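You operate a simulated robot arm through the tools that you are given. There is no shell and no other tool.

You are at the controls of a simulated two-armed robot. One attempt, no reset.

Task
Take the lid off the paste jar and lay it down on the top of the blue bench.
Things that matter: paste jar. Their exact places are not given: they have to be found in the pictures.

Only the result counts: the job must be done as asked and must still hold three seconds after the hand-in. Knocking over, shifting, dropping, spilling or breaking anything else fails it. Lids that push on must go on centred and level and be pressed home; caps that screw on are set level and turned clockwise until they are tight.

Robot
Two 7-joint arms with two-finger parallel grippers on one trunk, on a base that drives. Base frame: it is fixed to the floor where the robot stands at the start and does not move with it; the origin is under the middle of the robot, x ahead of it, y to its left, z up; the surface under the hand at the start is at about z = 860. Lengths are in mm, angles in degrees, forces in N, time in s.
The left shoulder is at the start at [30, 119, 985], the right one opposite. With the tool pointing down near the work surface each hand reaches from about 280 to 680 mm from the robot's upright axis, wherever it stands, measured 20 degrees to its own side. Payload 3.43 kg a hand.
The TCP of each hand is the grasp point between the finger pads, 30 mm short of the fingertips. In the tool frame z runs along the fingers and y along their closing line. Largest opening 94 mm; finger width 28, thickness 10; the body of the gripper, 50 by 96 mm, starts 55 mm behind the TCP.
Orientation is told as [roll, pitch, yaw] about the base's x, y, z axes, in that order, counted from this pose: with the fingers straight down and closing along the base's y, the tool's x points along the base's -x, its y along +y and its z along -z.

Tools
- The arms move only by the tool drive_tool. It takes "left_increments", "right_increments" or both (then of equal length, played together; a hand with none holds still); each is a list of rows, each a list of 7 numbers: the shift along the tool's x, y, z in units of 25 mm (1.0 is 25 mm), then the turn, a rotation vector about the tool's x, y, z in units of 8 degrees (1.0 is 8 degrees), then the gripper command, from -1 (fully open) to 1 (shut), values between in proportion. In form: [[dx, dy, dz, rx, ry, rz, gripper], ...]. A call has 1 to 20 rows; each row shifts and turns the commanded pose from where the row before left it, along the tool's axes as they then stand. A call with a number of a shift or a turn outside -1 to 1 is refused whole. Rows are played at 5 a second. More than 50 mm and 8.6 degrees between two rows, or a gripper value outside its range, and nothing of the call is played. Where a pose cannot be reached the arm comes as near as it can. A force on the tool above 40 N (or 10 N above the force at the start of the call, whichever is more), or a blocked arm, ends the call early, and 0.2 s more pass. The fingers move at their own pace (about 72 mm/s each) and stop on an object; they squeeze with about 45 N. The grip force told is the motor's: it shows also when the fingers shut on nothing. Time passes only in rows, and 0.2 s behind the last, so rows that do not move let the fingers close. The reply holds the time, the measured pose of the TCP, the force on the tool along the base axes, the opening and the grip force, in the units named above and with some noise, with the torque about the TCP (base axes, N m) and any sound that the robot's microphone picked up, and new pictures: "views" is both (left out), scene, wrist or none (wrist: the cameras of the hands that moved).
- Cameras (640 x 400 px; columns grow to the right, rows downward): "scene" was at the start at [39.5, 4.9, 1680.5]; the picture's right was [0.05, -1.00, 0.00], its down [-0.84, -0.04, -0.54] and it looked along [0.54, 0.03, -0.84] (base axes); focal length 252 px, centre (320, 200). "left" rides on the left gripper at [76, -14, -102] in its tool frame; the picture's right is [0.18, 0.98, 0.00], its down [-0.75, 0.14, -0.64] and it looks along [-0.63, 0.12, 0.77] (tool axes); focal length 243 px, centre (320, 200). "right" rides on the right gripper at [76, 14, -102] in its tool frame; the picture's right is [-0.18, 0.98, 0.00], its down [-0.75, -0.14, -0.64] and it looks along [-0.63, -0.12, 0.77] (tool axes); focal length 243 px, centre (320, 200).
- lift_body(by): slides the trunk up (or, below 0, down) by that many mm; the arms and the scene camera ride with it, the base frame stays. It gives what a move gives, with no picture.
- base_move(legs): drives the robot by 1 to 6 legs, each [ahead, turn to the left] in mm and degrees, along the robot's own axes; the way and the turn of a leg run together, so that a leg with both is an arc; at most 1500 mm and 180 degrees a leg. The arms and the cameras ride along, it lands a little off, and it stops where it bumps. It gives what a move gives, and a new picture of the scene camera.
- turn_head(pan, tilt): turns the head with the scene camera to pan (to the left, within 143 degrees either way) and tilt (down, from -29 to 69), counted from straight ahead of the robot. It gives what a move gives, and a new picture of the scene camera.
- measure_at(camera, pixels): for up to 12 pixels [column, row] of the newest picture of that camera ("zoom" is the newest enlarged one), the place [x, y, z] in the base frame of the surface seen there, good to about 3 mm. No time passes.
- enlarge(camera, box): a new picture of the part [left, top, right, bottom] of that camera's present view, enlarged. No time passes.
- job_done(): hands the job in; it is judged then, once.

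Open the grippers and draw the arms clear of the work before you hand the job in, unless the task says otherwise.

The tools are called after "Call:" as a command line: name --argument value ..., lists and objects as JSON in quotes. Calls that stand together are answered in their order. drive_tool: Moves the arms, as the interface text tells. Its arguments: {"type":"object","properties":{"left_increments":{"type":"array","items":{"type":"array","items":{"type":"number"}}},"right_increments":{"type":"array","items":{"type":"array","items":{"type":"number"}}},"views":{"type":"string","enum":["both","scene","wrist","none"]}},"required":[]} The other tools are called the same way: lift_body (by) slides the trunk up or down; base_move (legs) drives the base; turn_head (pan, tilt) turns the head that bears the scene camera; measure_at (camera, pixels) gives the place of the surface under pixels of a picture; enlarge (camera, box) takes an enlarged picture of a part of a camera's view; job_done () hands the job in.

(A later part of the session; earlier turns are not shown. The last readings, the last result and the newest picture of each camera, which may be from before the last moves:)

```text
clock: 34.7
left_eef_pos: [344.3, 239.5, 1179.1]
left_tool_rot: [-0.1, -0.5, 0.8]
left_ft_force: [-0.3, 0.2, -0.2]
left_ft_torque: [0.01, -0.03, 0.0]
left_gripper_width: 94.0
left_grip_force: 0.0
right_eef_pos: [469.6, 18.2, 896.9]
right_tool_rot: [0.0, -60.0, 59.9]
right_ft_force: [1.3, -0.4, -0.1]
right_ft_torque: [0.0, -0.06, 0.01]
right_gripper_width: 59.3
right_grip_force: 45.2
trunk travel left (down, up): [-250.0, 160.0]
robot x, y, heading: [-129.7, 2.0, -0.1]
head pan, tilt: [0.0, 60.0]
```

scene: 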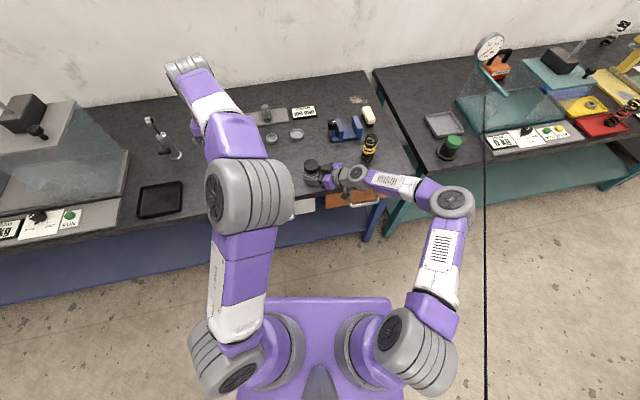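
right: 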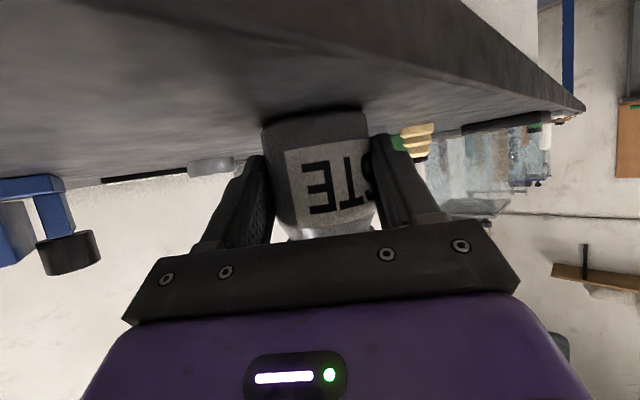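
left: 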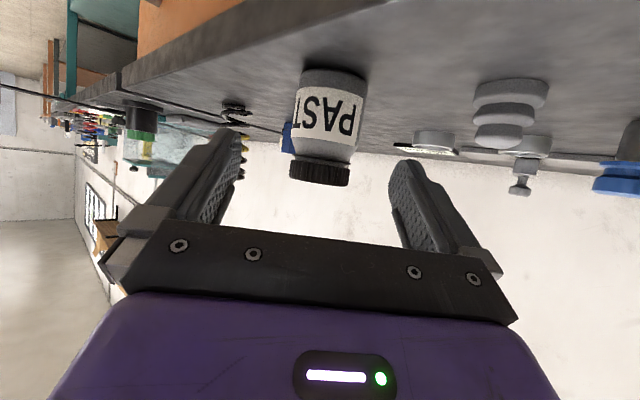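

The jar body is held (opening 59.3 mm, 45 N). Now I bring the left hand over the jar to about (478, 31, 1080).

Call:
drive_tool --left_increments '[[-0.536, -0.836, 0.2, 0, 0, 0, -1], [-0.536, -0.836, 0.3, 0, 0, 0, -1], [-0.536, -0.836, 0.4, 0, 0, 0, -1], [-0.536, -0.836, 0.4, 0, 0, 0, -1], [-0.536, -0.836, 0.4, 0, 0, 0, -1], [-0.536, -0.836, 0.4, 0, 0, 0, -1], [-0.536, -0.836, 0.4, 0, 0, 0, -1], [-0.536, -0.836, 0.4, 0, 0, 0, -1], [-0.536, -0.836, 0.4, 0, 0, 0, -1], [-0.536, -0.836, 0.4, 0, 0, 0, -1]]' --views "both"

```text
clock: 36.9
left_eef_pos: [395.4, 123.7, 1170.2]
left_tool_rot: [-0.3, -0.2, 0.9]
left_ft_force: [-0.8, -0.4, -0.2]
left_ft_torque: [-0.01, 0.0, 0.0]
left_gripper_width: 94.2
left_grip_force: 0.0
left hand out of reach, approached as far as the arm can: row 1, 2, 3, 4, 5, 6, 7, 8, 9, 10
right_eef_pos: [470.8, 18.4, 896.6]
right_tool_rot: [-0.1, -60.0, 59.9]
right_ft_force: [0.0, 0.6, 0.6]
right_ft_torque: [0.02, -0.05, 0.02]
right_gripper_width: 59.4
right_grip_force: 44.5
trunk travel left (down, up): [-250.0, 160.0]
robot x, y, heading: [-129.3, -1.8, 0.0]
head pan, tilt: [0.0, 60.0]
```

scene: 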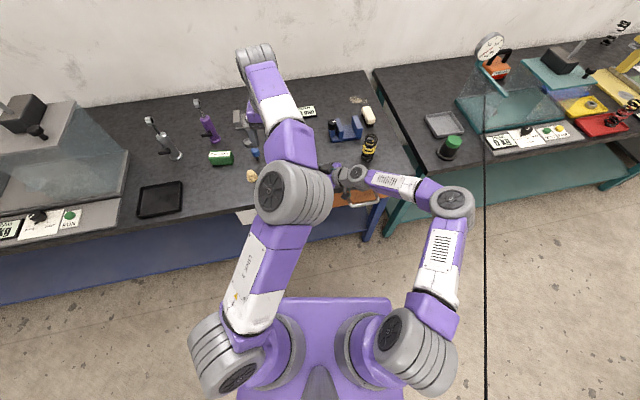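
left: 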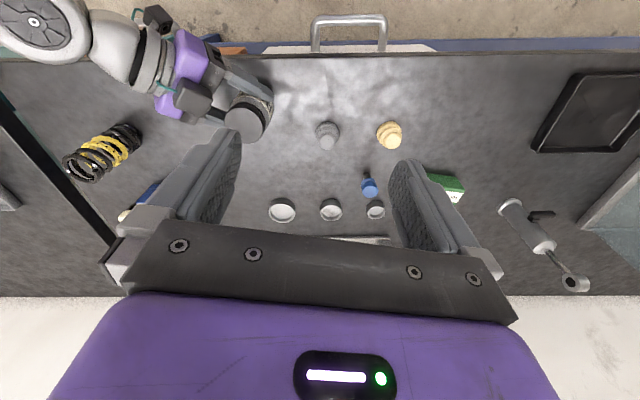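

The left arm is at some joint limit in this elbow-in posture (all rows out of reach). I go back toward y≈240 while tilting the hand forward again, to let the elbow swing out to the left as it was before.

Call:
drive_tool --left_increments '[[0.3, 0.7, 0, 0, -0.9, 0, -1], [0.3, 0.7, 0, 0, -0.9, 0, -1], [0.2, 0.7, -0.1, 0, -0.9, 0, -1], [0, 0.7, -0.2, 0, -0.9, 0, -1], [0, 0.7, -0.2, 0, -0.9, 0, -1], [0, 0.7, 0, 0, -0.9, 0, -1], [0, 0.7, 0, 0, -0.9, 0, -1], [0, 0.7, 0, 0, 0, 0, -1], [0, 0.7, 0, 0, 0, 0, -1]]' --views "scene"

```text
clock: 38.9
left_eef_pos: [368.0, 283.8, 1178.6]
left_tool_rot: [-0.4, -50.5, 1.5]
left_ft_force: [-0.3, 0.3, 0.1]
left_ft_torque: [-0.03, -0.05, -0.02]
left_gripper_width: 93.9
left_grip_force: 0.1
right_eef_pos: [471.3, 18.1, 896.7]
right_tool_rot: [0.0, -60.0, 59.9]
right_ft_force: [0.1, -0.4, -0.1]
right_ft_torque: [0.06, -0.01, 0.01]
right_gripper_width: 59.3
right_grip_force: 45.1
trunk travel left (down, up): [-250.0, 160.0]
robot x, y, heading: [-129.1, -2.1, -0.0]
head pan, tilt: [0.0, 60.0]
```

scene: 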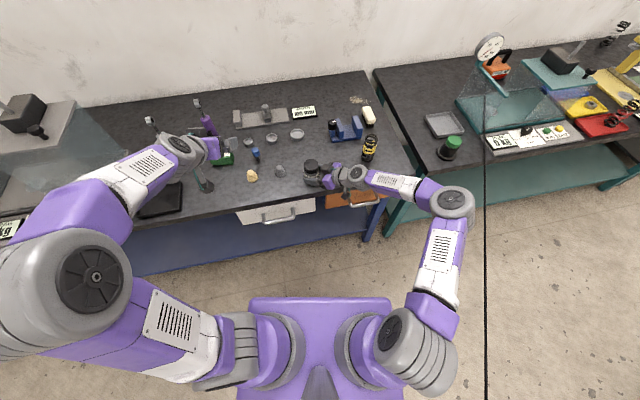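

The elbow is out to the left again. I bring the hand upright in small steps while extending it forward, and watch the elbow.

Call:
drive_tool --left_increments '[[0, 0, 0.5, 0, 0.9, 0, -1], [0, 0, 0.5, 0, 0.9, 0, -1], [-0.2, 0, 0.4, 0, 0.9, 0, -1], [-0.3, 0, 0.3, 0, 0.9, 0, -1]]' --views "scene"

```text
clock: 39.9
left_eef_pos: [398.4, 281.8, 1156.1]
left_tool_rot: [-0.4, -25.6, 1.8]
left_ft_force: [0.1, -0.1, 0.2]
left_ft_torque: [0.0, 0.01, -0.02]
left_gripper_width: 93.7
left_grip_force: 0.1
left hand out of reach, approached as far as the arm can: row 4
right_eef_pos: [470.3, 18.6, 896.8]
right_tool_rot: [-0.1, -60.0, 60.1]
right_ft_force: [0.2, -0.2, 0.3]
right_ft_torque: [-0.01, 0.0, -0.01]
right_gripper_width: 59.1
right_grip_force: 45.5
trunk travel left (down, up): [-250.0, 160.0]
robot x, y, heading: [-129.8, -0.2, -0.3]
head pan, tilt: [0.0, 60.0]
```

scene: 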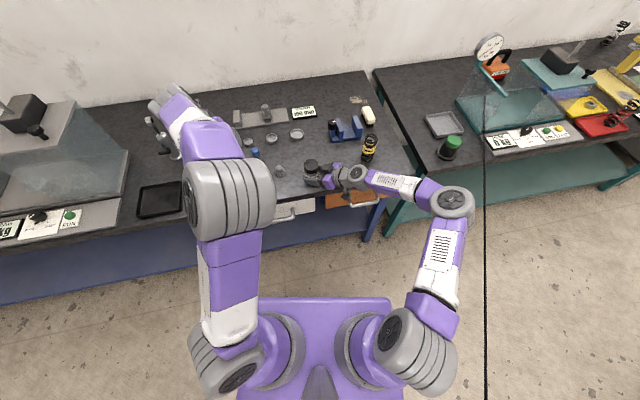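

The elbow flipped in again, which suggests a wrist joint limit; since the lid is round the hand's yaw is free, so I test turning the left hand about its own axis while bringing it upright.

Call:
drive_tool --left_increments '[[0, 0, 0, 0, 0.8, 0, -1], [0, 0, 0, 0, 0.8, 0, -1], [0, 0, 0, 0, 0.8, 0, -1], [0, 0, 0, 0, 0.8, 0, -1], [0, 0, 0, 0, 0, 0.9, -1], [0, 0, 0, 0, 0, 0.9, -1], [0, 0, 0, 0, 0, 0.9, -1], [0, 0, 0, 0, 0, 0.9, -1], [0, 0, 0, 0, 0, 0.9, -1], [0, 0, 0, 0, 0, 0.9, -1]]' --views "both"

```text
clock: 42.1
left_eef_pos: [399.9, 283.2, 1155.9]
left_tool_rot: [17.9, -18.6, -44.6]
left_ft_force: [0.9, 0.1, 0.0]
left_ft_torque: [0.03, 0.02, 0.02]
left_gripper_width: 93.9
left_grip_force: 0.0
left hand out of reach, approached as far as the arm can: row 1, 2, 3, 4
right_eef_pos: [469.9, 18.4, 897.2]
right_tool_rot: [0.0, -60.0, 59.9]
right_ft_force: [0.4, -0.5, 0.7]
right_ft_torque: [0.02, -0.03, 0.0]
right_gripper_width: 59.2
right_grip_force: 45.1
trunk travel left (down, up): [-250.0, 160.0]
robot x, y, heading: [-130.9, -2.1, -0.1]
head pan, tilt: [0.0, 60.0]
```

scene: 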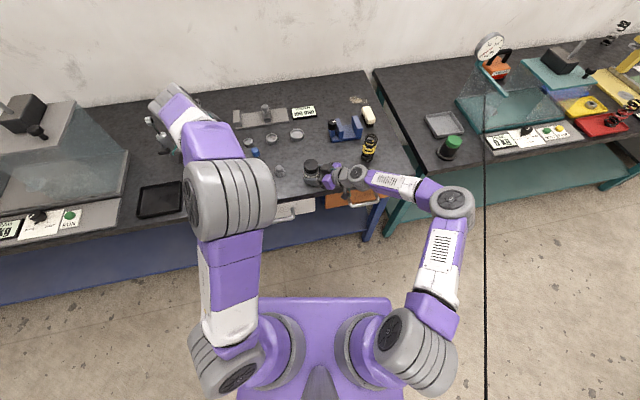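
left: 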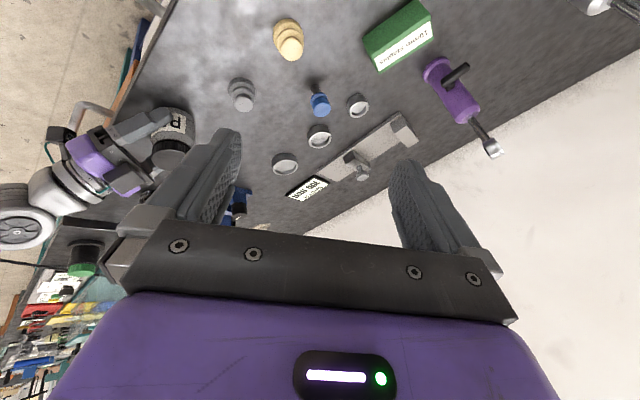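

Turning about the tool axis works, but the tilt is stuck, so the wrist is in a flipped posture. I turn the hand the other way (towards +50°) in free air to make the arm switch back to its original wrist posture.

Call:
drive_tool --left_increments '[[0, 0, 0, 0, 0, -1, -1], [0, 0, 0, 0, 0, -1, -1], [0, 0, 0, 0, 0, -1, -1], [0, 0, 0, 0, 0, -1, -1], [0, 0, 0, 0, 0, -1, -1], [0, 0, 0, 0, 0, -1, -1], [0, 0, 0, 0, 0, -1, -1], [0, 0, 0, 0, 0, -1, -1], [0, 0, 0, 0, 0, -1, -1], [0, 0, 0, 0, 0, -1, -1], [0, 0, 0, 0, 0, -1, -1], [0, 0, 0, 0, 0, -1, -1]]' --views "scene"

```text
clock: 44.7
left_eef_pos: [398.0, 282.7, 1155.2]
left_tool_rot: [-21.2, -14.7, 57.5]
left_ft_force: [-0.3, -0.3, 0.2]
left_ft_torque: [0.01, 0.02, 0.01]
left_gripper_width: 94.0
left_grip_force: 0.1
right_eef_pos: [471.2, 18.7, 896.5]
right_tool_rot: [0.0, -59.9, 59.9]
right_ft_force: [-0.9, -0.3, 0.5]
right_ft_torque: [-0.04, -0.01, -0.02]
right_gripper_width: 59.3
right_grip_force: 45.0
trunk travel left (down, up): [-250.0, 160.0]
robot x, y, heading: [-126.6, -0.7, 0.2]
head pan, tilt: [0.0, 60.0]
```

scene: 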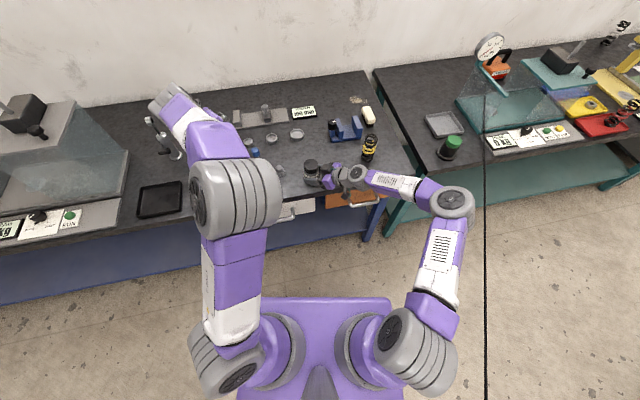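

Turning works freely, so the limit seems to be arm stretch in this posture at this height. I turn the hand back to yaw 0 first, then will pull in, go upright, and go down near the bench level before reaching forward.

Call:
drive_tool --left_increments '[[0, 0, 0, 0, 0, 0.87, -1], [0, 0, 0, 0, 0, 0.87, -1], [0, 0, 0, 0, 0, 0.87, -1], [0, 0, 0, 0, 0, 0.87, -1], [0, 0, 0, 0, 0, 0.87, -1], [0, 0, 0, 0, 0, 0.87, -1], [0, 0, 0, 0, 0, 0.87, -1]]' --views "none"

Call:
drive_tool --left_increments '[[0.8, -0.3, 0, 0, 0, 0, -1], [0.8, -0.3, 0, 0, 0, 0, -1], [0.8, -0.3, 0, 0, 0, 0, -1], [0.8, -0.3, 0, 0, 0, 0, -1], [0.8, -0.3, 0, 0, 0.6, 0, -1], [0, 0, 0, 0, 0.8, 0, -1], [0, 0, 0, 0, 0.8, 0, -1], [0, 0, 0, 0, 0.8, 0, -1]]' --views "scene"

```text
clock: 46.3
left_eef_pos: [397.8, 283.3, 1157.1]
left_tool_rot: [-2.2, -25.4, 6.2]
left_ft_force: [0.9, -0.1, -0.1]
left_ft_torque: [0.01, 0.0, -0.01]
left_gripper_width: 93.8
left_grip_force: 0.0
right_eef_pos: [469.9, 19.5, 897.3]
right_tool_rot: [0.0, -60.0, 59.9]
right_ft_force: [-0.4, 0.2, 0.3]
right_ft_torque: [0.0, -0.01, -0.02]
right_gripper_width: 58.9
right_grip_force: 45.0
trunk travel left (down, up): [-250.0, 160.0]
robot x, y, heading: [-128.5, -0.5, -0.2]
head pan, tilt: [0.0, 60.0]
```

```text
clock: 48.1
left_eef_pos: [312.4, 235.0, 1113.6]
left_tool_rot: [-2.0, -1.3, 5.4]
left_ft_force: [0.1, -0.4, 0.0]
left_ft_torque: [0.02, -0.05, -0.01]
left_gripper_width: 94.0
left_grip_force: 0.2
right_eef_pos: [470.0, 18.1, 896.7]
right_tool_rot: [0.0, -60.0, 59.9]
right_ft_force: [0.8, 0.8, 1.3]
right_ft_torque: [0.14, -0.08, -0.03]
right_gripper_width: 59.3
right_grip_force: 45.2
trunk travel left (down, up): [-250.0, 160.0]
robot x, y, heading: [-128.4, 0.8, 0.1]
head pan, tilt: [0.0, 60.0]
```

scene: 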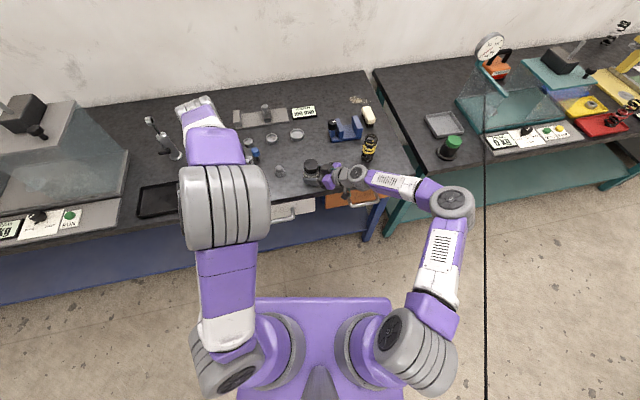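

The left hand is upright at (312, 235, 1114) with no limit reported. I lower it and move it inward step by step, with the gripper set to about 64 mm opening.

Call:
drive_tool --left_increments '[[-0.1, -0.4, 0.7, 0, 0, 0, -0.36], [-0.2, -0.5, 0.7, 0, 0, 0, -0.36], [-0.3, -0.6, 0.7, 0, 0, 0, -0.36], [-0.4, -0.6, 0.6, 0, 0, 0, -0.36], [-0.4, -0.6, 0.6, 0, 0, 0, -0.36], [-0.4, -0.6, 0.5, 0, 0, 0, -0.36]]' --views "scene"

```text
clock: 49.5
left_eef_pos: [368.0, 153.5, 1023.2]
left_tool_rot: [-2.0, -1.6, 5.4]
left_ft_force: [-0.8, 0.3, -0.9]
left_ft_torque: [0.01, 0.0, -0.01]
left_gripper_width: 64.1
left_grip_force: 0.0
right_eef_pos: [470.2, 17.7, 896.4]
right_tool_rot: [0.0, -60.0, 60.0]
right_ft_force: [0.4, 0.2, 0.4]
right_ft_torque: [-0.02, -0.03, 0.03]
right_gripper_width: 59.1
right_grip_force: 44.8
trunk travel left (down, up): [-250.0, 160.0]
robot x, y, heading: [-127.6, -0.5, 0.0]
head pan, tilt: [0.0, 60.0]
```

scene: 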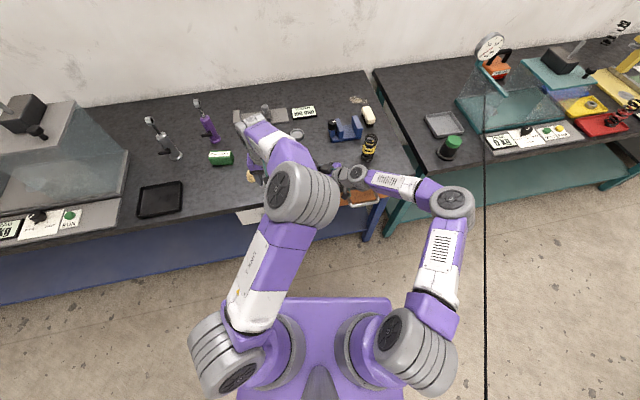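

No limit reported at (368, 153, 1023). I continue towards the jar at about z=1015 while levelling the hand.

Call:
drive_tool --left_increments '[[-0.73, -0.7, 0.1, -0.06, 0.05, 0.15, -0.36], [-0.73, -0.7, 0.1, -0.06, 0.05, 0.15, -0.36], [-0.73, -0.7, 0.1, -0.06, 0.05, 0.15, -0.36], [-0.73, -0.7, 0, -0.06, 0.05, 0.15, -0.36]]' --views "both"

```text
clock: 50.5
left_eef_pos: [418.7, 63.4, 1051.6]
left_tool_rot: [-0.2, 0.0, 1.0]
left_ft_force: [0.8, -0.7, 0.5]
left_ft_torque: [0.02, -0.03, 0.01]
left_gripper_width: 63.8
left_grip_force: 0.1
left hand out of reach, approached as far as the arm can: row 1, 2, 3, 4
right_eef_pos: [470.7, 19.0, 896.5]
right_tool_rot: [0.0, -60.0, 59.8]
right_ft_force: [0.0, 0.0, 0.5]
right_ft_torque: [0.03, 0.04, 0.03]
right_gripper_width: 59.4
right_grip_force: 45.1
trunk travel left (down, up): [-250.0, 160.0]
robot x, y, heading: [-128.4, 1.7, -0.1]
head pan, tilt: [0.0, 60.0]
```

scene: 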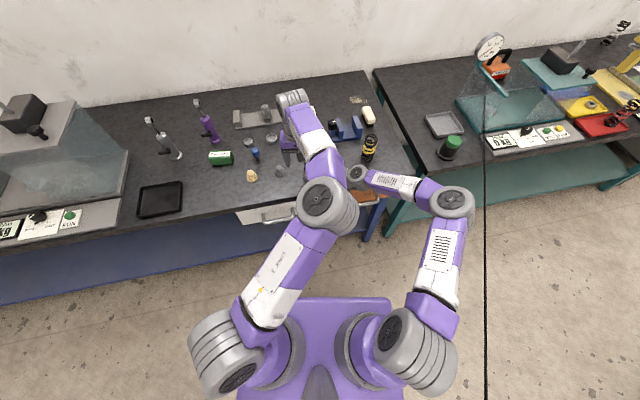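
left: 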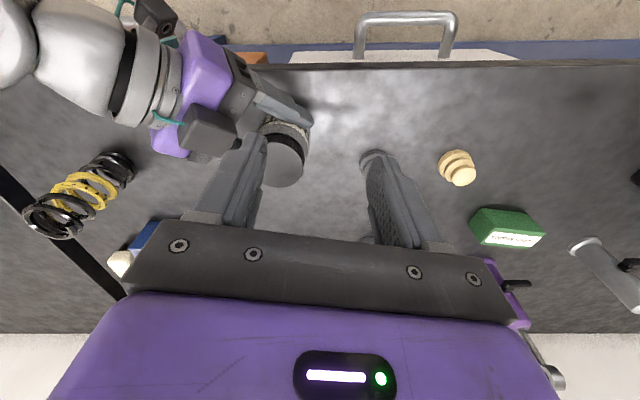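

The elbow-in posture can't reach; its elbow now hangs at scene (330,200). I'll go back to the comfortable place and mirror what worked for the right arm: yaw −60° then tilt forward, to swing the left elbow outward.

Call:
drive_tool --left_increments '[[0.61, 0.98, -0.35, 0, 0, 0, -0.36], [0.61, 0.98, -0.35, 0, 0, 0, -0.36], [0.61, 0.98, -0.35, 0, 0, 0, -0.36], [0.61, 0.98, -0.35, 0, 0, 0, -0.36], [0.61, 0.98, -0.35, 0, 0, 0, -0.36], [0.61, 0.98, -0.35, 0, 0, 0, -0.36], [0.61, 0.98, -0.35, 0, 0, 0, -0.36], [0, 0, 0, 0, 0, 0.94, -0.36], [0, 0, 0, 0, 0, 0.94, -0.36], [0, 0, 0, 0, 0, 0.94, -0.36], [0, 0, 0, 0, 0, 0.94, -0.36], [0, 0, 0, 0, 0, 0.94, -0.36], [0, 0, 0, 0, 0, 0.94, -0.36], [0, 0, 0, 0, 0, 0.94, -0.36], [0, 0, 0, 0, 0, 0.94, -0.36]]' --views "scene"

Call:
drive_tool --left_increments '[[0, 0, 0, 0, -0.94, 0, -0.36], [0, 0, 0, 0, -0.94, 0, -0.36], [0, 0, 0, 0, -0.94, 0, -0.36], [0, 0, 0, 0, -0.94, 0, -0.36], [0, 0, 0, 0, -0.94, 0, -0.36], [0, 0, 0, 0, -0.94, 0, -0.36], [0, 0, 0, 0, -0.94, 0, -0.36]]' --views "scene"

```text
clock: 53.7
left_eef_pos: [310.5, 236.8, 1112.8]
left_tool_rot: [-0.1, -0.1, -59.7]
left_ft_force: [0.4, 0.5, 0.2]
left_ft_torque: [0.02, 0.0, 0.01]
left_gripper_width: 63.9
left_grip_force: 0.1
right_eef_pos: [471.2, 18.7, 896.9]
right_tool_rot: [-0.1, -60.0, 59.9]
right_ft_force: [-1.0, 0.8, 1.0]
right_ft_torque: [0.03, 0.04, 0.02]
right_gripper_width: 58.6
right_grip_force: 44.9
trunk travel left (down, up): [-250.0, 160.0]
robot x, y, heading: [-135.4, 3.1, -0.1]
head pan, tilt: [0.0, 60.0]
```

scene: 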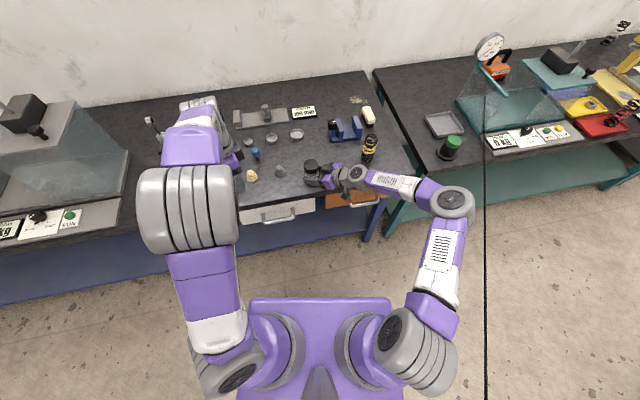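

```text
clock: 55.3
left_eef_pos: [340.0, 203.6, 1209.5]
left_tool_rot: [-0.1, -52.9, -59.5]
left_ft_force: [0.3, 0.9, -0.2]
left_ft_torque: [-0.03, 0.03, -0.01]
left_gripper_width: 63.9
left_grip_force: 0.0
left hand out of reach, approached as far as the arm can: row 4, 5, 6, 7
right_eef_pos: [469.8, 18.8, 897.3]
right_tool_rot: [0.0, -60.0, 60.0]
right_ft_force: [-1.0, -0.8, 0.7]
right_ft_torque: [0.02, 0.03, 0.03]
right_gripper_width: 59.0
right_grip_force: 44.8
trunk travel left (down, up): [-250.0, 160.0]
robot x, y, heading: [-127.1, 3.6, -0.1]
head pan, tilt: [0.0, 60.0]
```

scene: 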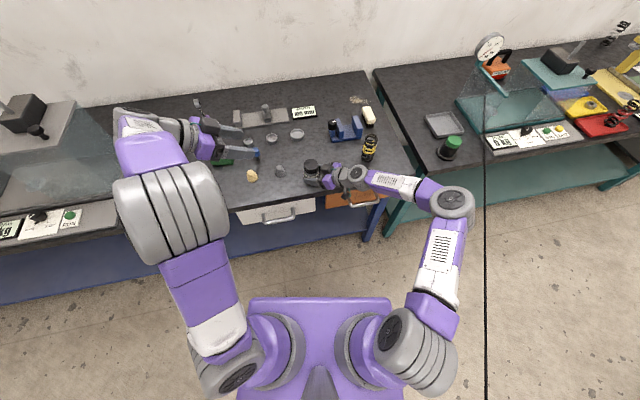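

The elbow is moving outward. I keep the tilt and move the hand forward and down (towards about (450, 150, 1126)) so the arm extends with the elbow on the left.

Call:
drive_tool --left_increments '[[0.03, 0.455, 0.877, 0, 0, 0, -0.36], [0.03, 0.455, 0.877, 0, 0, 0, -0.36], [0.03, 0.455, 0.877, 0, 0, 0, -0.36], [0.03, 0.455, 0.877, 0, 0, 0, -0.36], [0.03, 0.455, 0.877, 0, 0, 0, -0.36], [0.03, 0.455, 0.877, 0, 0, 0, -0.36]]' --views "scene"

```text
clock: 56.7
left_eef_pos: [367.3, 170.9, 1213.4]
left_tool_rot: [-0.1, -52.7, -59.5]
left_ft_force: [-0.4, -0.6, -0.1]
left_ft_torque: [-0.03, 0.0, -0.01]
left_gripper_width: 63.9
left_grip_force: 0.0
left hand out of reach, approached as far as the arm can: row 1, 2, 3, 4, 5, 6
right_eef_pos: [471.1, 19.7, 897.5]
right_tool_rot: [-0.1, -60.0, 59.9]
right_ft_force: [0.8, 0.3, 0.0]
right_ft_torque: [0.1, -0.03, 0.0]
right_gripper_width: 59.1
right_grip_force: 45.0
trunk travel left (down, up): [-250.0, 160.0]
robot x, y, heading: [-123.4, -1.0, -0.2]
head pan, tilt: [0.0, 60.0]
```

scene: 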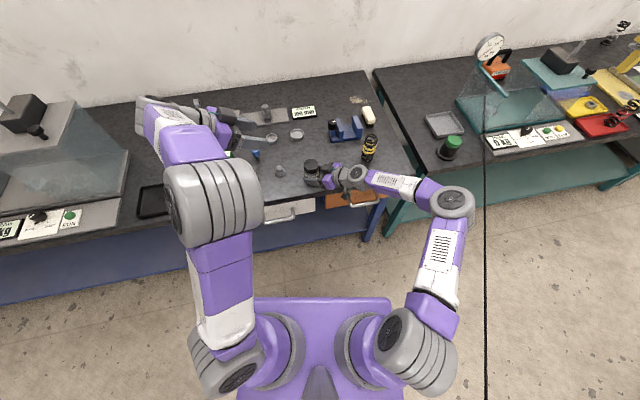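

Still limited: the left wrist is in a flipped posture. I bring the left hand back to the forward-tilted, elbow-out pose, from where I'll roll it about the forearm to unflip the wrist (yaw is free for the round lid).

Call:
drive_tool --left_increments '[[0.31, 0.49, -0.12, -0.7625, 0, -0.572, -1], [0.31, 0.49, -0.12, -0.7625, 0, -0.572, -1], [0.31, 0.49, -0.12, -0.7625, 0, -0.572, -1], [0.31, 0.49, -0.12, -0.7625, 0, -0.572, -1], [0.31, 0.49, -0.12, -0.7625, 0, -0.572, -1], [0.31, 0.49, -0.12, -0.7625, 0, -0.572, -1], [0.31, 0.49, -0.12, -0.7625, 0, -0.572, -1], [0.31, 0.49, -0.12, -0.7625, 0, -0.572, -1]]' --views "scene"

```text
clock: 58.5
left_eef_pos: [372.3, 279.0, 1178.5]
left_tool_rot: [0.5, -52.9, 1.1]
left_ft_force: [0.3, 0.1, -0.1]
left_ft_torque: [0.02, 0.01, 0.01]
left_gripper_width: 93.8
left_grip_force: 0.1
right_eef_pos: [470.3, 18.6, 897.1]
right_tool_rot: [0.0, -60.1, 59.9]
right_ft_force: [-0.2, 0.0, 0.5]
right_ft_torque: [0.02, -0.02, 0.01]
right_gripper_width: 59.4
right_grip_force: 44.9
trunk travel left (down, up): [-250.0, 160.0]
robot x, y, heading: [-130.6, 3.9, 0.0]
head pan, tilt: [0.0, 60.0]
```

scene: 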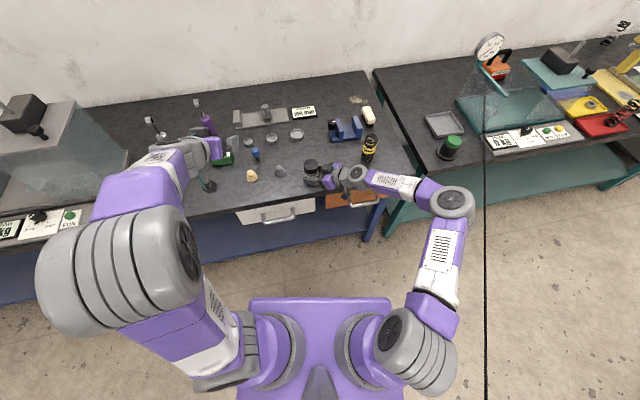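

The elbow is out on the left again. I now roll the left hand about the forearm line (in free air above the bench), half of the way first.

Call:
drive_tool --left_increments '[[0.02, 0.4, 0, -0.375, 0.02, 0.9, -1], [0.02, 0.4, 0, -0.375, 0.02, 0.9, -1], [0.02, 0.4, 0, -0.375, 0.02, 0.9, -1], [0.02, 0.4, 0, -0.375, 0.02, 0.9, -1], [0.02, 0.4, 0, -0.375, 0.02, 0.9, -1], [0.02, 0.4, 0, -0.375, 0.02, 0.9, -1], [0.02, 0.4, 0, -0.375, 0.02, 0.9, -1], [0.02, 0.4, 0, -0.375, 0.02, 0.9, -1], [0.02, 0.4, 0, -0.375, 0.02, 0.9, -1], [0.02, 0.4, 0, -0.375, 0.02, 0.9, -1], [0.02, 0.4, 0, -0.375, 0.02, 0.9, -1], [0.02, 0.4, 0, -0.375, 0.02, 0.9, -1]]' --views "scene"

```text
clock: 61.1
left_eef_pos: [385.2, 360.5, 1246.5]
left_tool_rot: [77.0, 9.9, -66.4]
left_ft_force: [-0.5, -0.9, 0.5]
left_ft_torque: [0.0, 0.01, 0.0]
left_gripper_width: 94.0
left_grip_force: 0.1
right_eef_pos: [470.6, 19.0, 897.0]
right_tool_rot: [-0.1, -60.0, 59.9]
right_ft_force: [-0.2, -1.2, 0.4]
right_ft_torque: [-0.02, 0.01, 0.0]
right_gripper_width: 59.0
right_grip_force: 44.7
trunk travel left (down, up): [-250.0, 160.0]
robot x, y, heading: [-129.7, 0.9, 0.2]
head pan, tilt: [0.0, 60.0]
```

scene: 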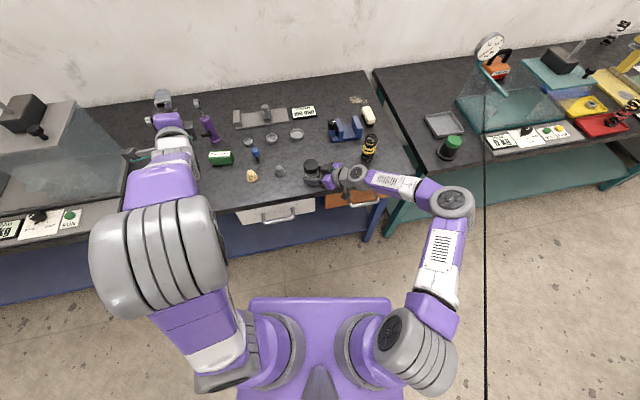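

No limit was reported. I continue the roll for the second half.

Call:
drive_tool --left_increments '[[0.02, 0.4, 0, -0.375, 0.02, 0.9, -1], [0.02, 0.4, 0, -0.375, 0.02, 0.9, -1], [0.02, 0.4, 0, -0.375, 0.02, 0.9, -1], [0.02, 0.4, 0, -0.375, 0.02, 0.9, -1], [0.02, 0.4, 0, -0.375, 0.02, 0.9, -1], [0.02, 0.4, 0, -0.375, 0.02, 0.9, -1], [0.02, 0.4, 0, -0.375, 0.02, 0.9, -1], [0.02, 0.4, 0, -0.375, 0.02, 0.9, -1], [0.02, 0.4, 0, -0.375, 0.02, 0.9, -1], [0.02, 0.4, 0, -0.375, 0.02, 0.9, -1], [0.02, 0.4, 0, -0.375, 0.02, 0.9, -1]]' --views "scene"

```text
clock: 63.5
left_eef_pos: [407.5, 296.7, 1321.6]
left_tool_rot: [-176.7, 81.9, 7.1]
left_ft_force: [0.6, -0.3, 0.7]
left_ft_torque: [-0.02, 0.01, -0.02]
left_gripper_width: 94.0
left_grip_force: 0.1
right_eef_pos: [470.7, 17.7, 895.9]
right_tool_rot: [0.1, -60.0, 59.9]
right_ft_force: [0.0, -0.6, 0.0]
right_ft_torque: [0.04, 0.03, 0.04]
right_gripper_width: 58.5
right_grip_force: 45.4
trunk travel left (down, up): [-250.0, 160.0]
robot x, y, heading: [-125.1, 2.6, 0.0]
head pan, tilt: [0.0, 60.0]
```

scene: 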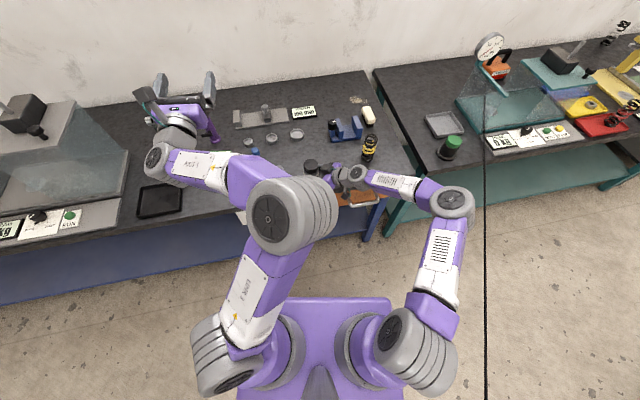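

The hand is now rolled over with its camera on top. I fold it downward about the wrist and watch which way the elbow goes.

Call:
drive_tool --left_increments '[[-0.95, 0, 0, 0, -0.94, 0, -1], [-0.95, 0, 0, 0, -0.94, 0, -1], [-0.95, 0, 0, 0, -0.94, 0, -1], [-0.95, 0, 0, 0, -0.94, 0, -1], [-0.95, 0, 0, 0, -0.94, 0, -1], [-0.95, 0, 0, 0, -0.94, 0, -1]]' --views "scene"

```text
clock: 64.9
left_eef_pos: [383.1, 295.6, 1183.8]
left_tool_rot: [-0.5, 52.8, -176.6]
left_ft_force: [-0.2, 0.3, -0.6]
left_ft_torque: [0.01, 0.01, 0.0]
left_gripper_width: 94.1
left_grip_force: 0.0
right_eef_pos: [469.7, 19.0, 895.7]
right_tool_rot: [0.0, -60.1, 59.9]
right_ft_force: [0.7, 0.2, 0.2]
right_ft_torque: [0.03, 0.03, 0.0]
right_gripper_width: 58.9
right_grip_force: 44.9
trunk travel left (down, up): [-250.0, 160.0]
robot x, y, heading: [-127.9, 2.0, 0.1]
head pan, tilt: [0.0, 60.0]
```

scene: 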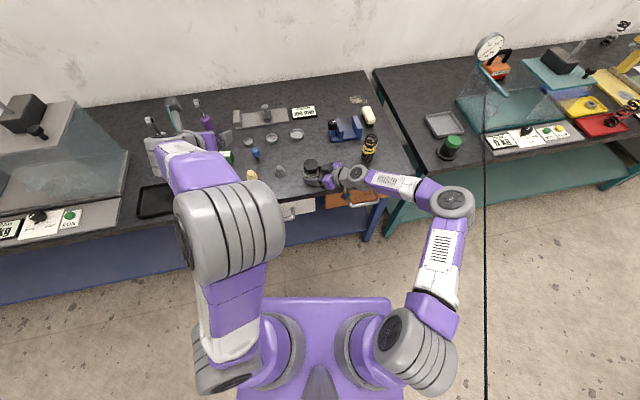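

The hand now points forward-down with no limit reported. I keep folding it down to vertical.

Call:
drive_tool --left_increments '[[-0.8, 0, 0, 0, -0.94, 0, -1], [-0.8, 0, 0, 0, -0.94, 0, -1], [-0.8, 0, 0, 0, -0.94, 0, -1], [-0.8, 0, 0, 0, -0.94, 0, -1], [-0.8, 0, 0, 0, -0.94, 0, -1], [-0.8, 0, 0, 0, -0.94, 0, -1], [-0.8, 0, 0, 0, -0.94, 0, -1]]' --views "scene"

```text
clock: 66.5
left_eef_pos: [265.4, 288.9, 1114.7]
left_tool_rot: [-0.3, 0.2, -176.0]
left_ft_force: [-0.6, -0.5, 0.3]
left_ft_torque: [0.0, 0.01, 0.0]
left_gripper_width: 93.9
left_grip_force: 0.0
right_eef_pos: [470.2, 18.6, 898.6]
right_tool_rot: [0.0, -60.0, 59.9]
right_ft_force: [0.2, 0.1, 0.1]
right_ft_torque: [-0.05, -0.02, 0.01]
right_gripper_width: 59.0
right_grip_force: 44.9
trunk travel left (down, up): [-250.0, 160.0]
robot x, y, heading: [-127.8, 1.7, 0.0]
head pan, tilt: [0.0, 60.0]
```

scene: 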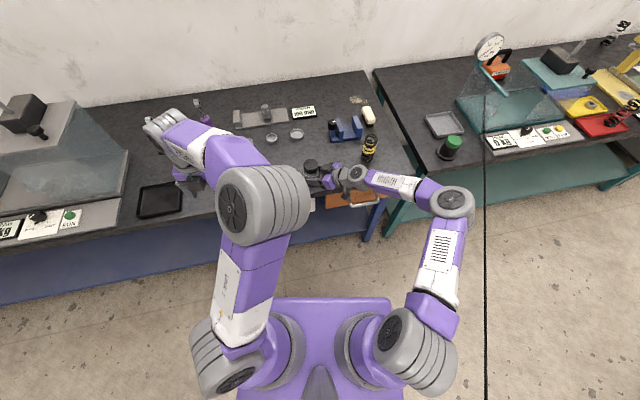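

The left hand is upright with yaw −176 and no limit reported. I move it toward the jar in steps (tool x now runs along +x) and check whether it reaches further.

Call:
drive_tool --left_increments '[[0.77, 0.73, 0.5, 0, 0, 0, -0.36], [0.77, 0.73, 0.5, 0, 0, 0, -0.36], [0.77, 0.73, 0.5, 0, 0, 0, -0.36], [0.77, 0.73, 0.5, 0, 0, 0, -0.36], [0.77, 0.73, 0.5, 0, 0, 0, -0.36], [0.77, 0.73, 0.5, 0, 0, 0, -0.36]]' --views "scene"

```text
clock: 67.9
left_eef_pos: [335.9, 232.1, 1075.9]
left_tool_rot: [-0.5, 0.5, -176.4]
left_ft_force: [0.2, -0.1, -0.2]
left_ft_torque: [0.01, 0.04, -0.02]
left_gripper_width: 63.8
left_grip_force: 0.1
left hand out of reach, approached as far as the arm can: row 4, 5, 6
right_eef_pos: [471.3, 18.3, 896.2]
right_tool_rot: [0.0, -60.0, 59.9]
right_ft_force: [-0.4, -0.6, -0.2]
right_ft_torque: [0.04, -0.01, 0.05]
right_gripper_width: 59.0
right_grip_force: 45.1
trunk travel left (down, up): [-250.0, 160.0]
robot x, y, heading: [-133.1, 3.0, -0.2]
head pan, tilt: [0.0, 60.0]
```

scene: 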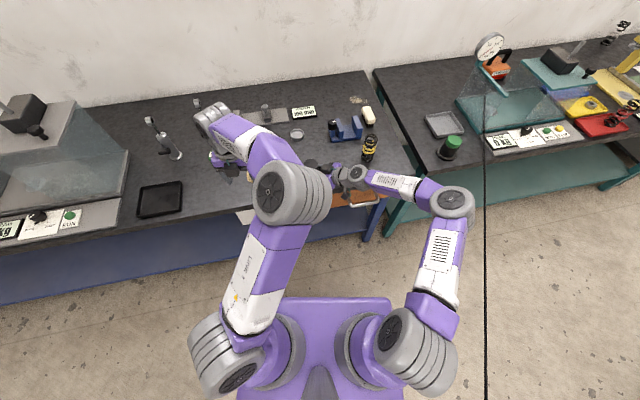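

It stops even sooner, possibly at the last wrist joint's limit. I turn the hand about its own axis back toward yaw −60 to relieve it, then retry.

Call:
drive_tool --left_increments '[[0, 0, 0, 0, 0, -0.95, -0.36], [0, 0, 0, 0, 0, -0.95, -0.36], [0, 0, 0, 0, 0, -0.95, -0.36], [0, 0, 0, 0, 0, -0.95, -0.36], [0, 0, 0, 0, 0, -0.95, -0.36], [0, 0, 0, 0, 0, -0.95, -0.36], [0, 0, 0, 0, 0, -0.95, -0.36], [0, 0, 0, 0, 0, -0.95, -0.36], [0, 0, 0, 0, 0, -0.95, -0.36], [0, 0, 0, 0, 0, -0.95, -0.36], [0, 0, 0, 0, 0, -0.95, -0.36], [0, 0, 0, 0, 0, -0.95, -0.36]]' --views "scene"

```text
clock: 70.5
left_eef_pos: [337.4, 229.4, 1076.8]
left_tool_rot: [0.6, 0.4, -85.1]
left_ft_force: [-0.2, -0.2, -0.2]
left_ft_torque: [0.0, -0.02, 0.02]
left_gripper_width: 63.6
left_grip_force: 0.0
right_eef_pos: [469.4, 18.0, 896.9]
right_tool_rot: [0.1, -60.0, 59.8]
right_ft_force: [-0.7, -0.4, 0.2]
right_ft_torque: [0.0, 0.01, 0.0]
right_gripper_width: 59.2
right_grip_force: 44.7
trunk travel left (down, up): [-250.0, 160.0]
robot x, y, heading: [-126.9, 2.3, 0.1]
head pan, tilt: [0.0, 60.0]
```

scene: 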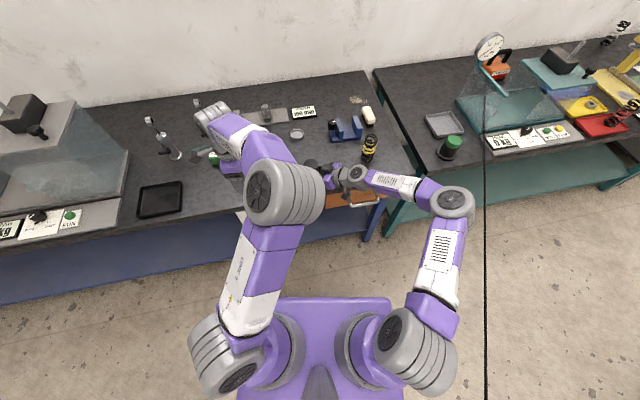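

Turning worked without limit (yaw −85). I try moving toward the jar again from here.

Call:
drive_tool --left_increments '[[-0.6, 0.6, 0.4, 0, 0, 0, -0.36], [-0.6, 0.6, 0.4, 0, 0, 0, -0.36], [-0.6, 0.6, 0.4, 0, 0, 0, -0.36], [-0.6, 0.6, 0.4, 0, 0, 0, -0.36]]' --views "scene"

```text
clock: 71.5
left_eef_pos: [360.0, 199.2, 1079.1]
left_tool_rot: [0.5, 0.5, -84.9]
left_ft_force: [0.4, 0.0, 1.4]
left_ft_torque: [-0.03, 0.0, 0.0]
left_gripper_width: 63.8
left_grip_force: 0.0
left hand out of reach, approached as far as the arm can: row 1, 2, 3, 4
right_eef_pos: [470.7, 18.7, 897.7]
right_tool_rot: [0.0, -60.1, 60.0]
right_ft_force: [-0.3, -1.2, -0.4]
right_ft_torque: [0.02, 0.05, 0.02]
right_gripper_width: 58.9
right_grip_force: 45.3
trunk travel left (down, up): [-250.0, 160.0]
robot x, y, heading: [-128.1, 1.4, -0.1]
head pan, tilt: [0.0, 60.0]
```

scene: 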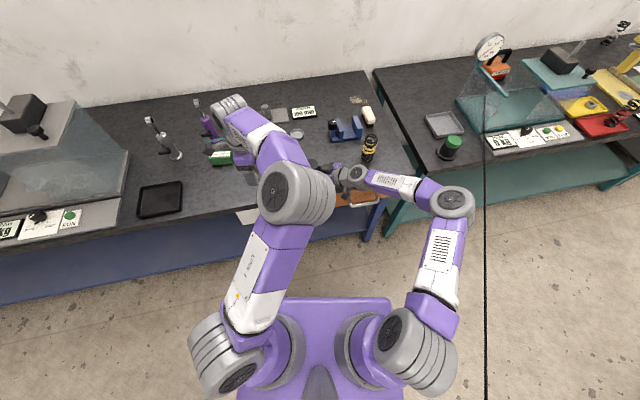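

From the pictures the left upper arm has swung across its shoulder singularity (elbow inside). I'll turn the hand back to yaw 0, tilt it forward and carry it well out to the left, so the elbow goes clearly outward before I bring the hand upright.

Call:
drive_tool --left_increments '[[0, 0, -0.2, 0, 0, -0.965, -1], [0, 0, -0.2, 0, 0, -0.965, -1], [0, 0, -0.2, 0, 0, -0.965, -1], [0, 0, -0.2, 0, 0, -0.965, -1], [0, 0, -0.2, 0, 0, -0.965, -1], [0, 0, -0.2, 0, 0, -0.965, -1], [0, 0, -0.2, 0, 0, -0.965, -1], [0, 0, -0.2, 0, 0, -0.965, -1], [0, 0, 0, 0, 0, -0.965, -1], [0, 0, 0, 0, 0, -0.965, -1], [0, 0, 0, 0, 0, -0.965, -1], [0.2, 0.8, 0, 0, -0.95, 0, -1], [0.2, 0.8, 0, 0, -0.95, 0, -1], [0.2, 0.8, 0, 0, -0.95, 0, -1], [0, 0.8, 0, 0, -0.95, 0, -1], [0, 0.8, 0, 0, -0.95, 0, -1], [0, 0.8, 0, 0, -0.95, 0, -1], [0, 0.8, 0, 0, -0.95, 0, -1]]' --views "scene"

```text
clock: 75.3
left_eef_pos: [344.1, 339.5, 1116.9]
left_tool_rot: [0.4, -53.5, -0.4]
left_ft_force: [0.2, 0.3, 0.0]
left_ft_torque: [-0.02, -0.03, 0.0]
left_gripper_width: 94.0
left_grip_force: 0.1
right_eef_pos: [470.4, 18.9, 896.7]
right_tool_rot: [0.0, -60.1, 60.0]
right_ft_force: [-0.8, 0.6, -0.4]
right_ft_torque: [0.1, -0.02, 0.02]
right_gripper_width: 58.9
right_grip_force: 44.9
trunk travel left (down, up): [-250.0, 160.0]
robot x, y, heading: [-127.6, -2.5, -0.3]
head pan, tilt: [0.0, 60.0]
```

scene: 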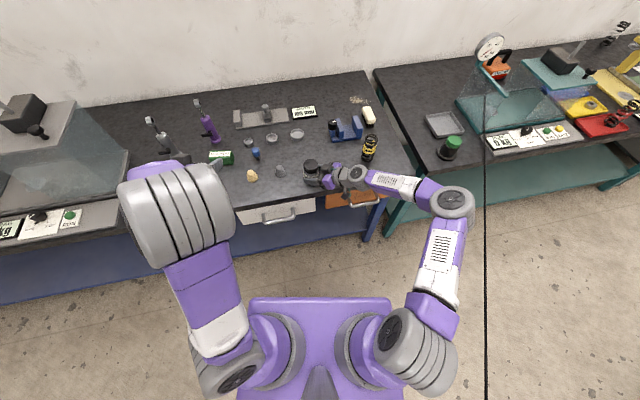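

The elbow is at scene (178,215), still rather central. Before going further left I check where the glass box on the left stands.

Call:
measure_at --camera "scene" --pixels '[[75, 110], [125, 155], [20, 160], [30, 110], [160, 135], [155, 190]]'

Call:
drive_tool --left_increments '[[0, 0.7, -0.4, 0, -0.2, 0, -1], [0, 0.7, -0.4, 0, -0.2, 0, -1], [0, 0.7, -0.4, 0, -0.2, 0, -1]]' --views "scene"

```text
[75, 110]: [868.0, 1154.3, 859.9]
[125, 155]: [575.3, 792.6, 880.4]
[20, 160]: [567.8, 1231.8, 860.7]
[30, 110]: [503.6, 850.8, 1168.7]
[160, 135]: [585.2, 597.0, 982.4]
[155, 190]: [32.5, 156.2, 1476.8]
```

```text
clock: 76.1
left_eef_pos: [317.2, 390.7, 1134.9]
left_tool_rot: [0.8, -58.3, -0.6]
left_ft_force: [0.2, 0.0, -0.2]
left_ft_torque: [-0.01, -0.02, 0.02]
left_gripper_width: 93.9
left_grip_force: 0.1
right_eef_pos: [470.3, 18.8, 896.7]
right_tool_rot: [0.1, -59.9, 60.0]
right_ft_force: [-0.7, 0.0, -0.2]
right_ft_torque: [0.04, 0.03, 0.02]
right_gripper_width: 58.9
right_grip_force: 44.6
trunk travel left (down, up): [-250.0, 160.0]
robot x, y, heading: [-128.2, 2.8, -0.2]
head pan, tilt: [0.0, 60.0]
```

scene: 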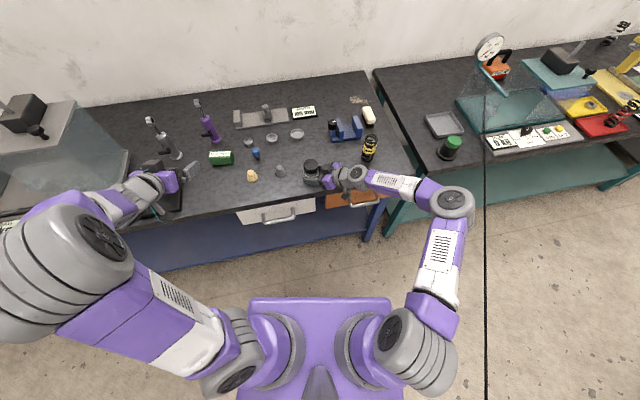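

Now the elbow is clearly outside left (60,260) with the arm vents visible as at the start. I move a bit further left and begin bringing the hand upright in small steps.

Call:
drive_tool --left_increments '[[0, 0.8, 0.5, 0, 0, 0, -1], [0, 0.8, 0.5, 0, 0, 0, -1], [0, 0.5, 0.4, 0, 0.7, 0, -1], [0, 0.3, 0.4, 0, 0.7, 0, -1]]' --views "scene"

```text
clock: 77.1
left_eef_pos: [357.7, 452.8, 1110.6]
left_tool_rot: [0.7, -47.1, -0.5]
left_ft_force: [-0.7, 0.5, -0.7]
left_ft_torque: [-0.01, -0.06, 0.0]
left_gripper_width: 94.0
left_grip_force: 0.0
right_eef_pos: [470.3, 19.3, 897.5]
right_tool_rot: [0.1, -60.0, 60.0]
right_ft_force: [-0.3, 1.2, 0.5]
right_ft_torque: [0.05, -0.06, 0.05]
right_gripper_width: 59.0
right_grip_force: 44.7
trunk travel left (down, up): [-250.0, 160.0]
robot x, y, heading: [-131.1, 0.0, -0.1]
head pan, tilt: [0.0, 60.0]
```

scene: 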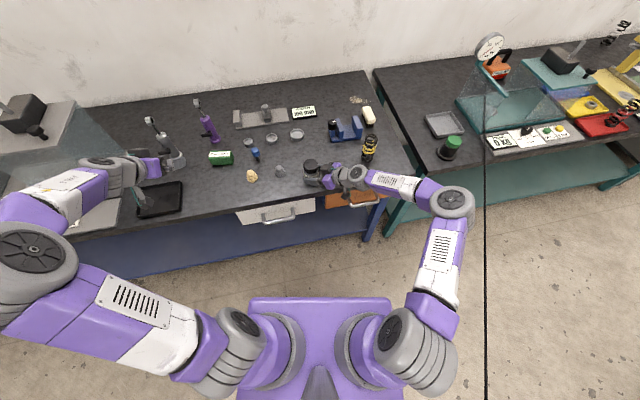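

Good, elbow far left at (30,260). I continue tilting the hand upright.

Call:
drive_tool --left_increments '[[0, 0, 0.2, 0, 0.8, 0, -1], [0, 0, 0.2, 0, 0.8, 0, -1], [0, 0, 0.2, 0, 0.8, 0, -1]]' --views "scene"

```text
clock: 77.9
left_eef_pos: [367.8, 451.0, 1099.8]
left_tool_rot: [0.4, -27.8, -0.2]
left_ft_force: [-0.3, 0.1, -0.4]
left_ft_torque: [-0.02, -0.01, -0.01]
left_gripper_width: 94.1
left_grip_force: 0.0
right_eef_pos: [470.8, 18.7, 896.2]
right_tool_rot: [-0.1, -60.0, 59.8]
right_ft_force: [0.8, 0.5, 0.0]
right_ft_torque: [0.04, -0.01, -0.01]
right_gripper_width: 58.9
right_grip_force: 45.1
trunk travel left (down, up): [-250.0, 160.0]
robot x, y, heading: [-127.4, -2.9, -0.2]
head pan, tilt: [0.0, 60.0]
```

scene: 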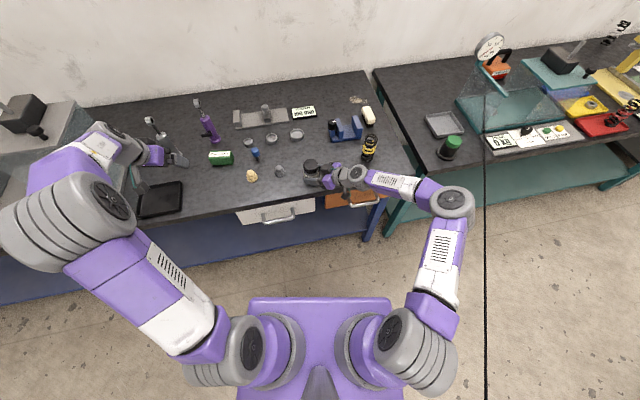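

The elbow stays out at (65,220), like the starting posture. I finish bringing the hand upright.

Call:
drive_tool --left_increments '[[0, 0, 0.1, 0, 0.8, 0, -1], [0, 0, 0.1, 0, 0.8, 0, -1], [0, 0, 0, 0, 0.9, 0, -1], [0, 0, 0, 0, 0.95, 0, -1]]' --views "scene"

```text
clock: 78.9
left_eef_pos: [368.9, 451.4, 1096.1]
left_tool_rot: [0.4, -0.2, 0.0]
left_ft_force: [0.0, 0.7, 0.3]
left_ft_torque: [0.0, -0.01, 0.04]
left_gripper_width: 94.0
left_grip_force: 0.2
right_eef_pos: [470.8, 18.1, 896.8]
right_tool_rot: [0.1, -60.0, 59.9]
right_ft_force: [0.8, -0.1, 0.5]
right_ft_torque: [-0.06, 0.05, 0.02]
right_gripper_width: 58.9
right_grip_force: 45.3
trunk travel left (down, up): [-250.0, 160.0]
robot x, y, heading: [-126.7, -1.7, 0.1]
head pan, tilt: [0.0, 60.0]
```

scene: 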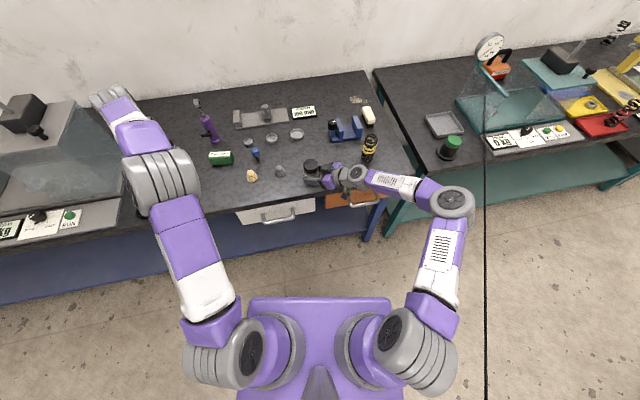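

The upper arm swung in again as the hand came upright, which points to a flipped wrist roll. I tilt it back to where the elbow was out, to roll the wrist the other way round from there.

Call:
drive_tool --left_increments '[[0, 0, 0, 0, -0.95, 0, -1], [0, 0, 0, 0, -0.9, 0, -1], [0, 0, -0.1, 0, -0.8, 0, -1], [0, 0, -0.1, 0, -0.8, 0, -1], [0, 0, -0.2, 0, -0.8, 0, -1], [0, 0, -0.2, 0, -0.4, 0, -1]]' --views "both"

Call:
enlarge --camera "scene" --box '[0, 100, 280, 400]'

```text
clock: 80.3
left_eef_pos: [362.5, 452.0, 1109.1]
left_tool_rot: [0.6, -37.6, -0.3]
left_ft_force: [-0.7, -0.3, 0.2]
left_ft_torque: [0.02, -0.03, -0.01]
left_gripper_width: 93.8
left_grip_force: 0.0
right_eef_pos: [469.0, 18.5, 895.9]
right_tool_rot: [0.0, -59.9, 59.9]
right_ft_force: [-0.5, -0.4, 0.0]
right_ft_torque: [0.05, 0.04, 0.03]
right_gripper_width: 58.5
right_grip_force: 45.3
trunk travel left (down, up): [-250.0, 160.0]
robot x, y, heading: [-130.3, -1.2, -0.3]
head pan, tilt: [0.0, 60.0]
```

scene: 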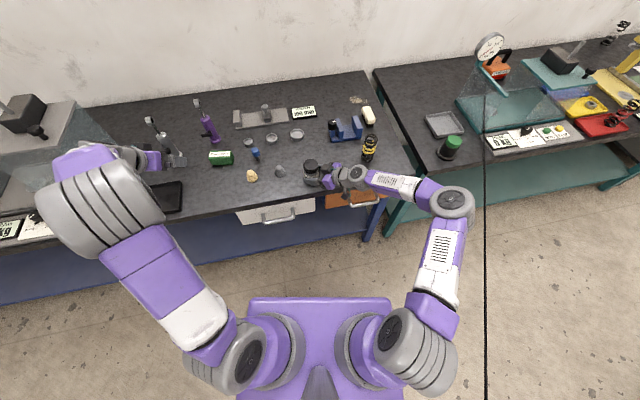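
left: 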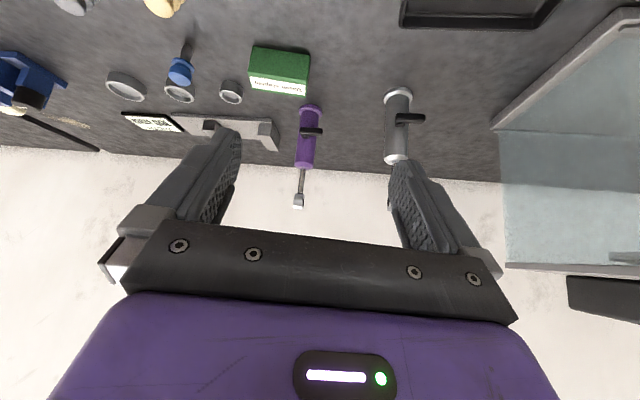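

```text
1.33 times, centred on (140, 250) of scene
```

zoom: 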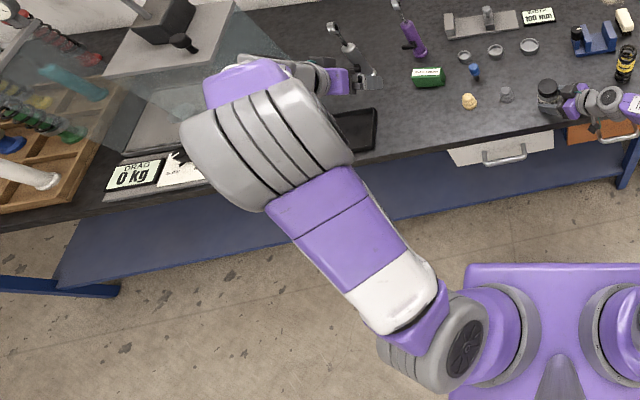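

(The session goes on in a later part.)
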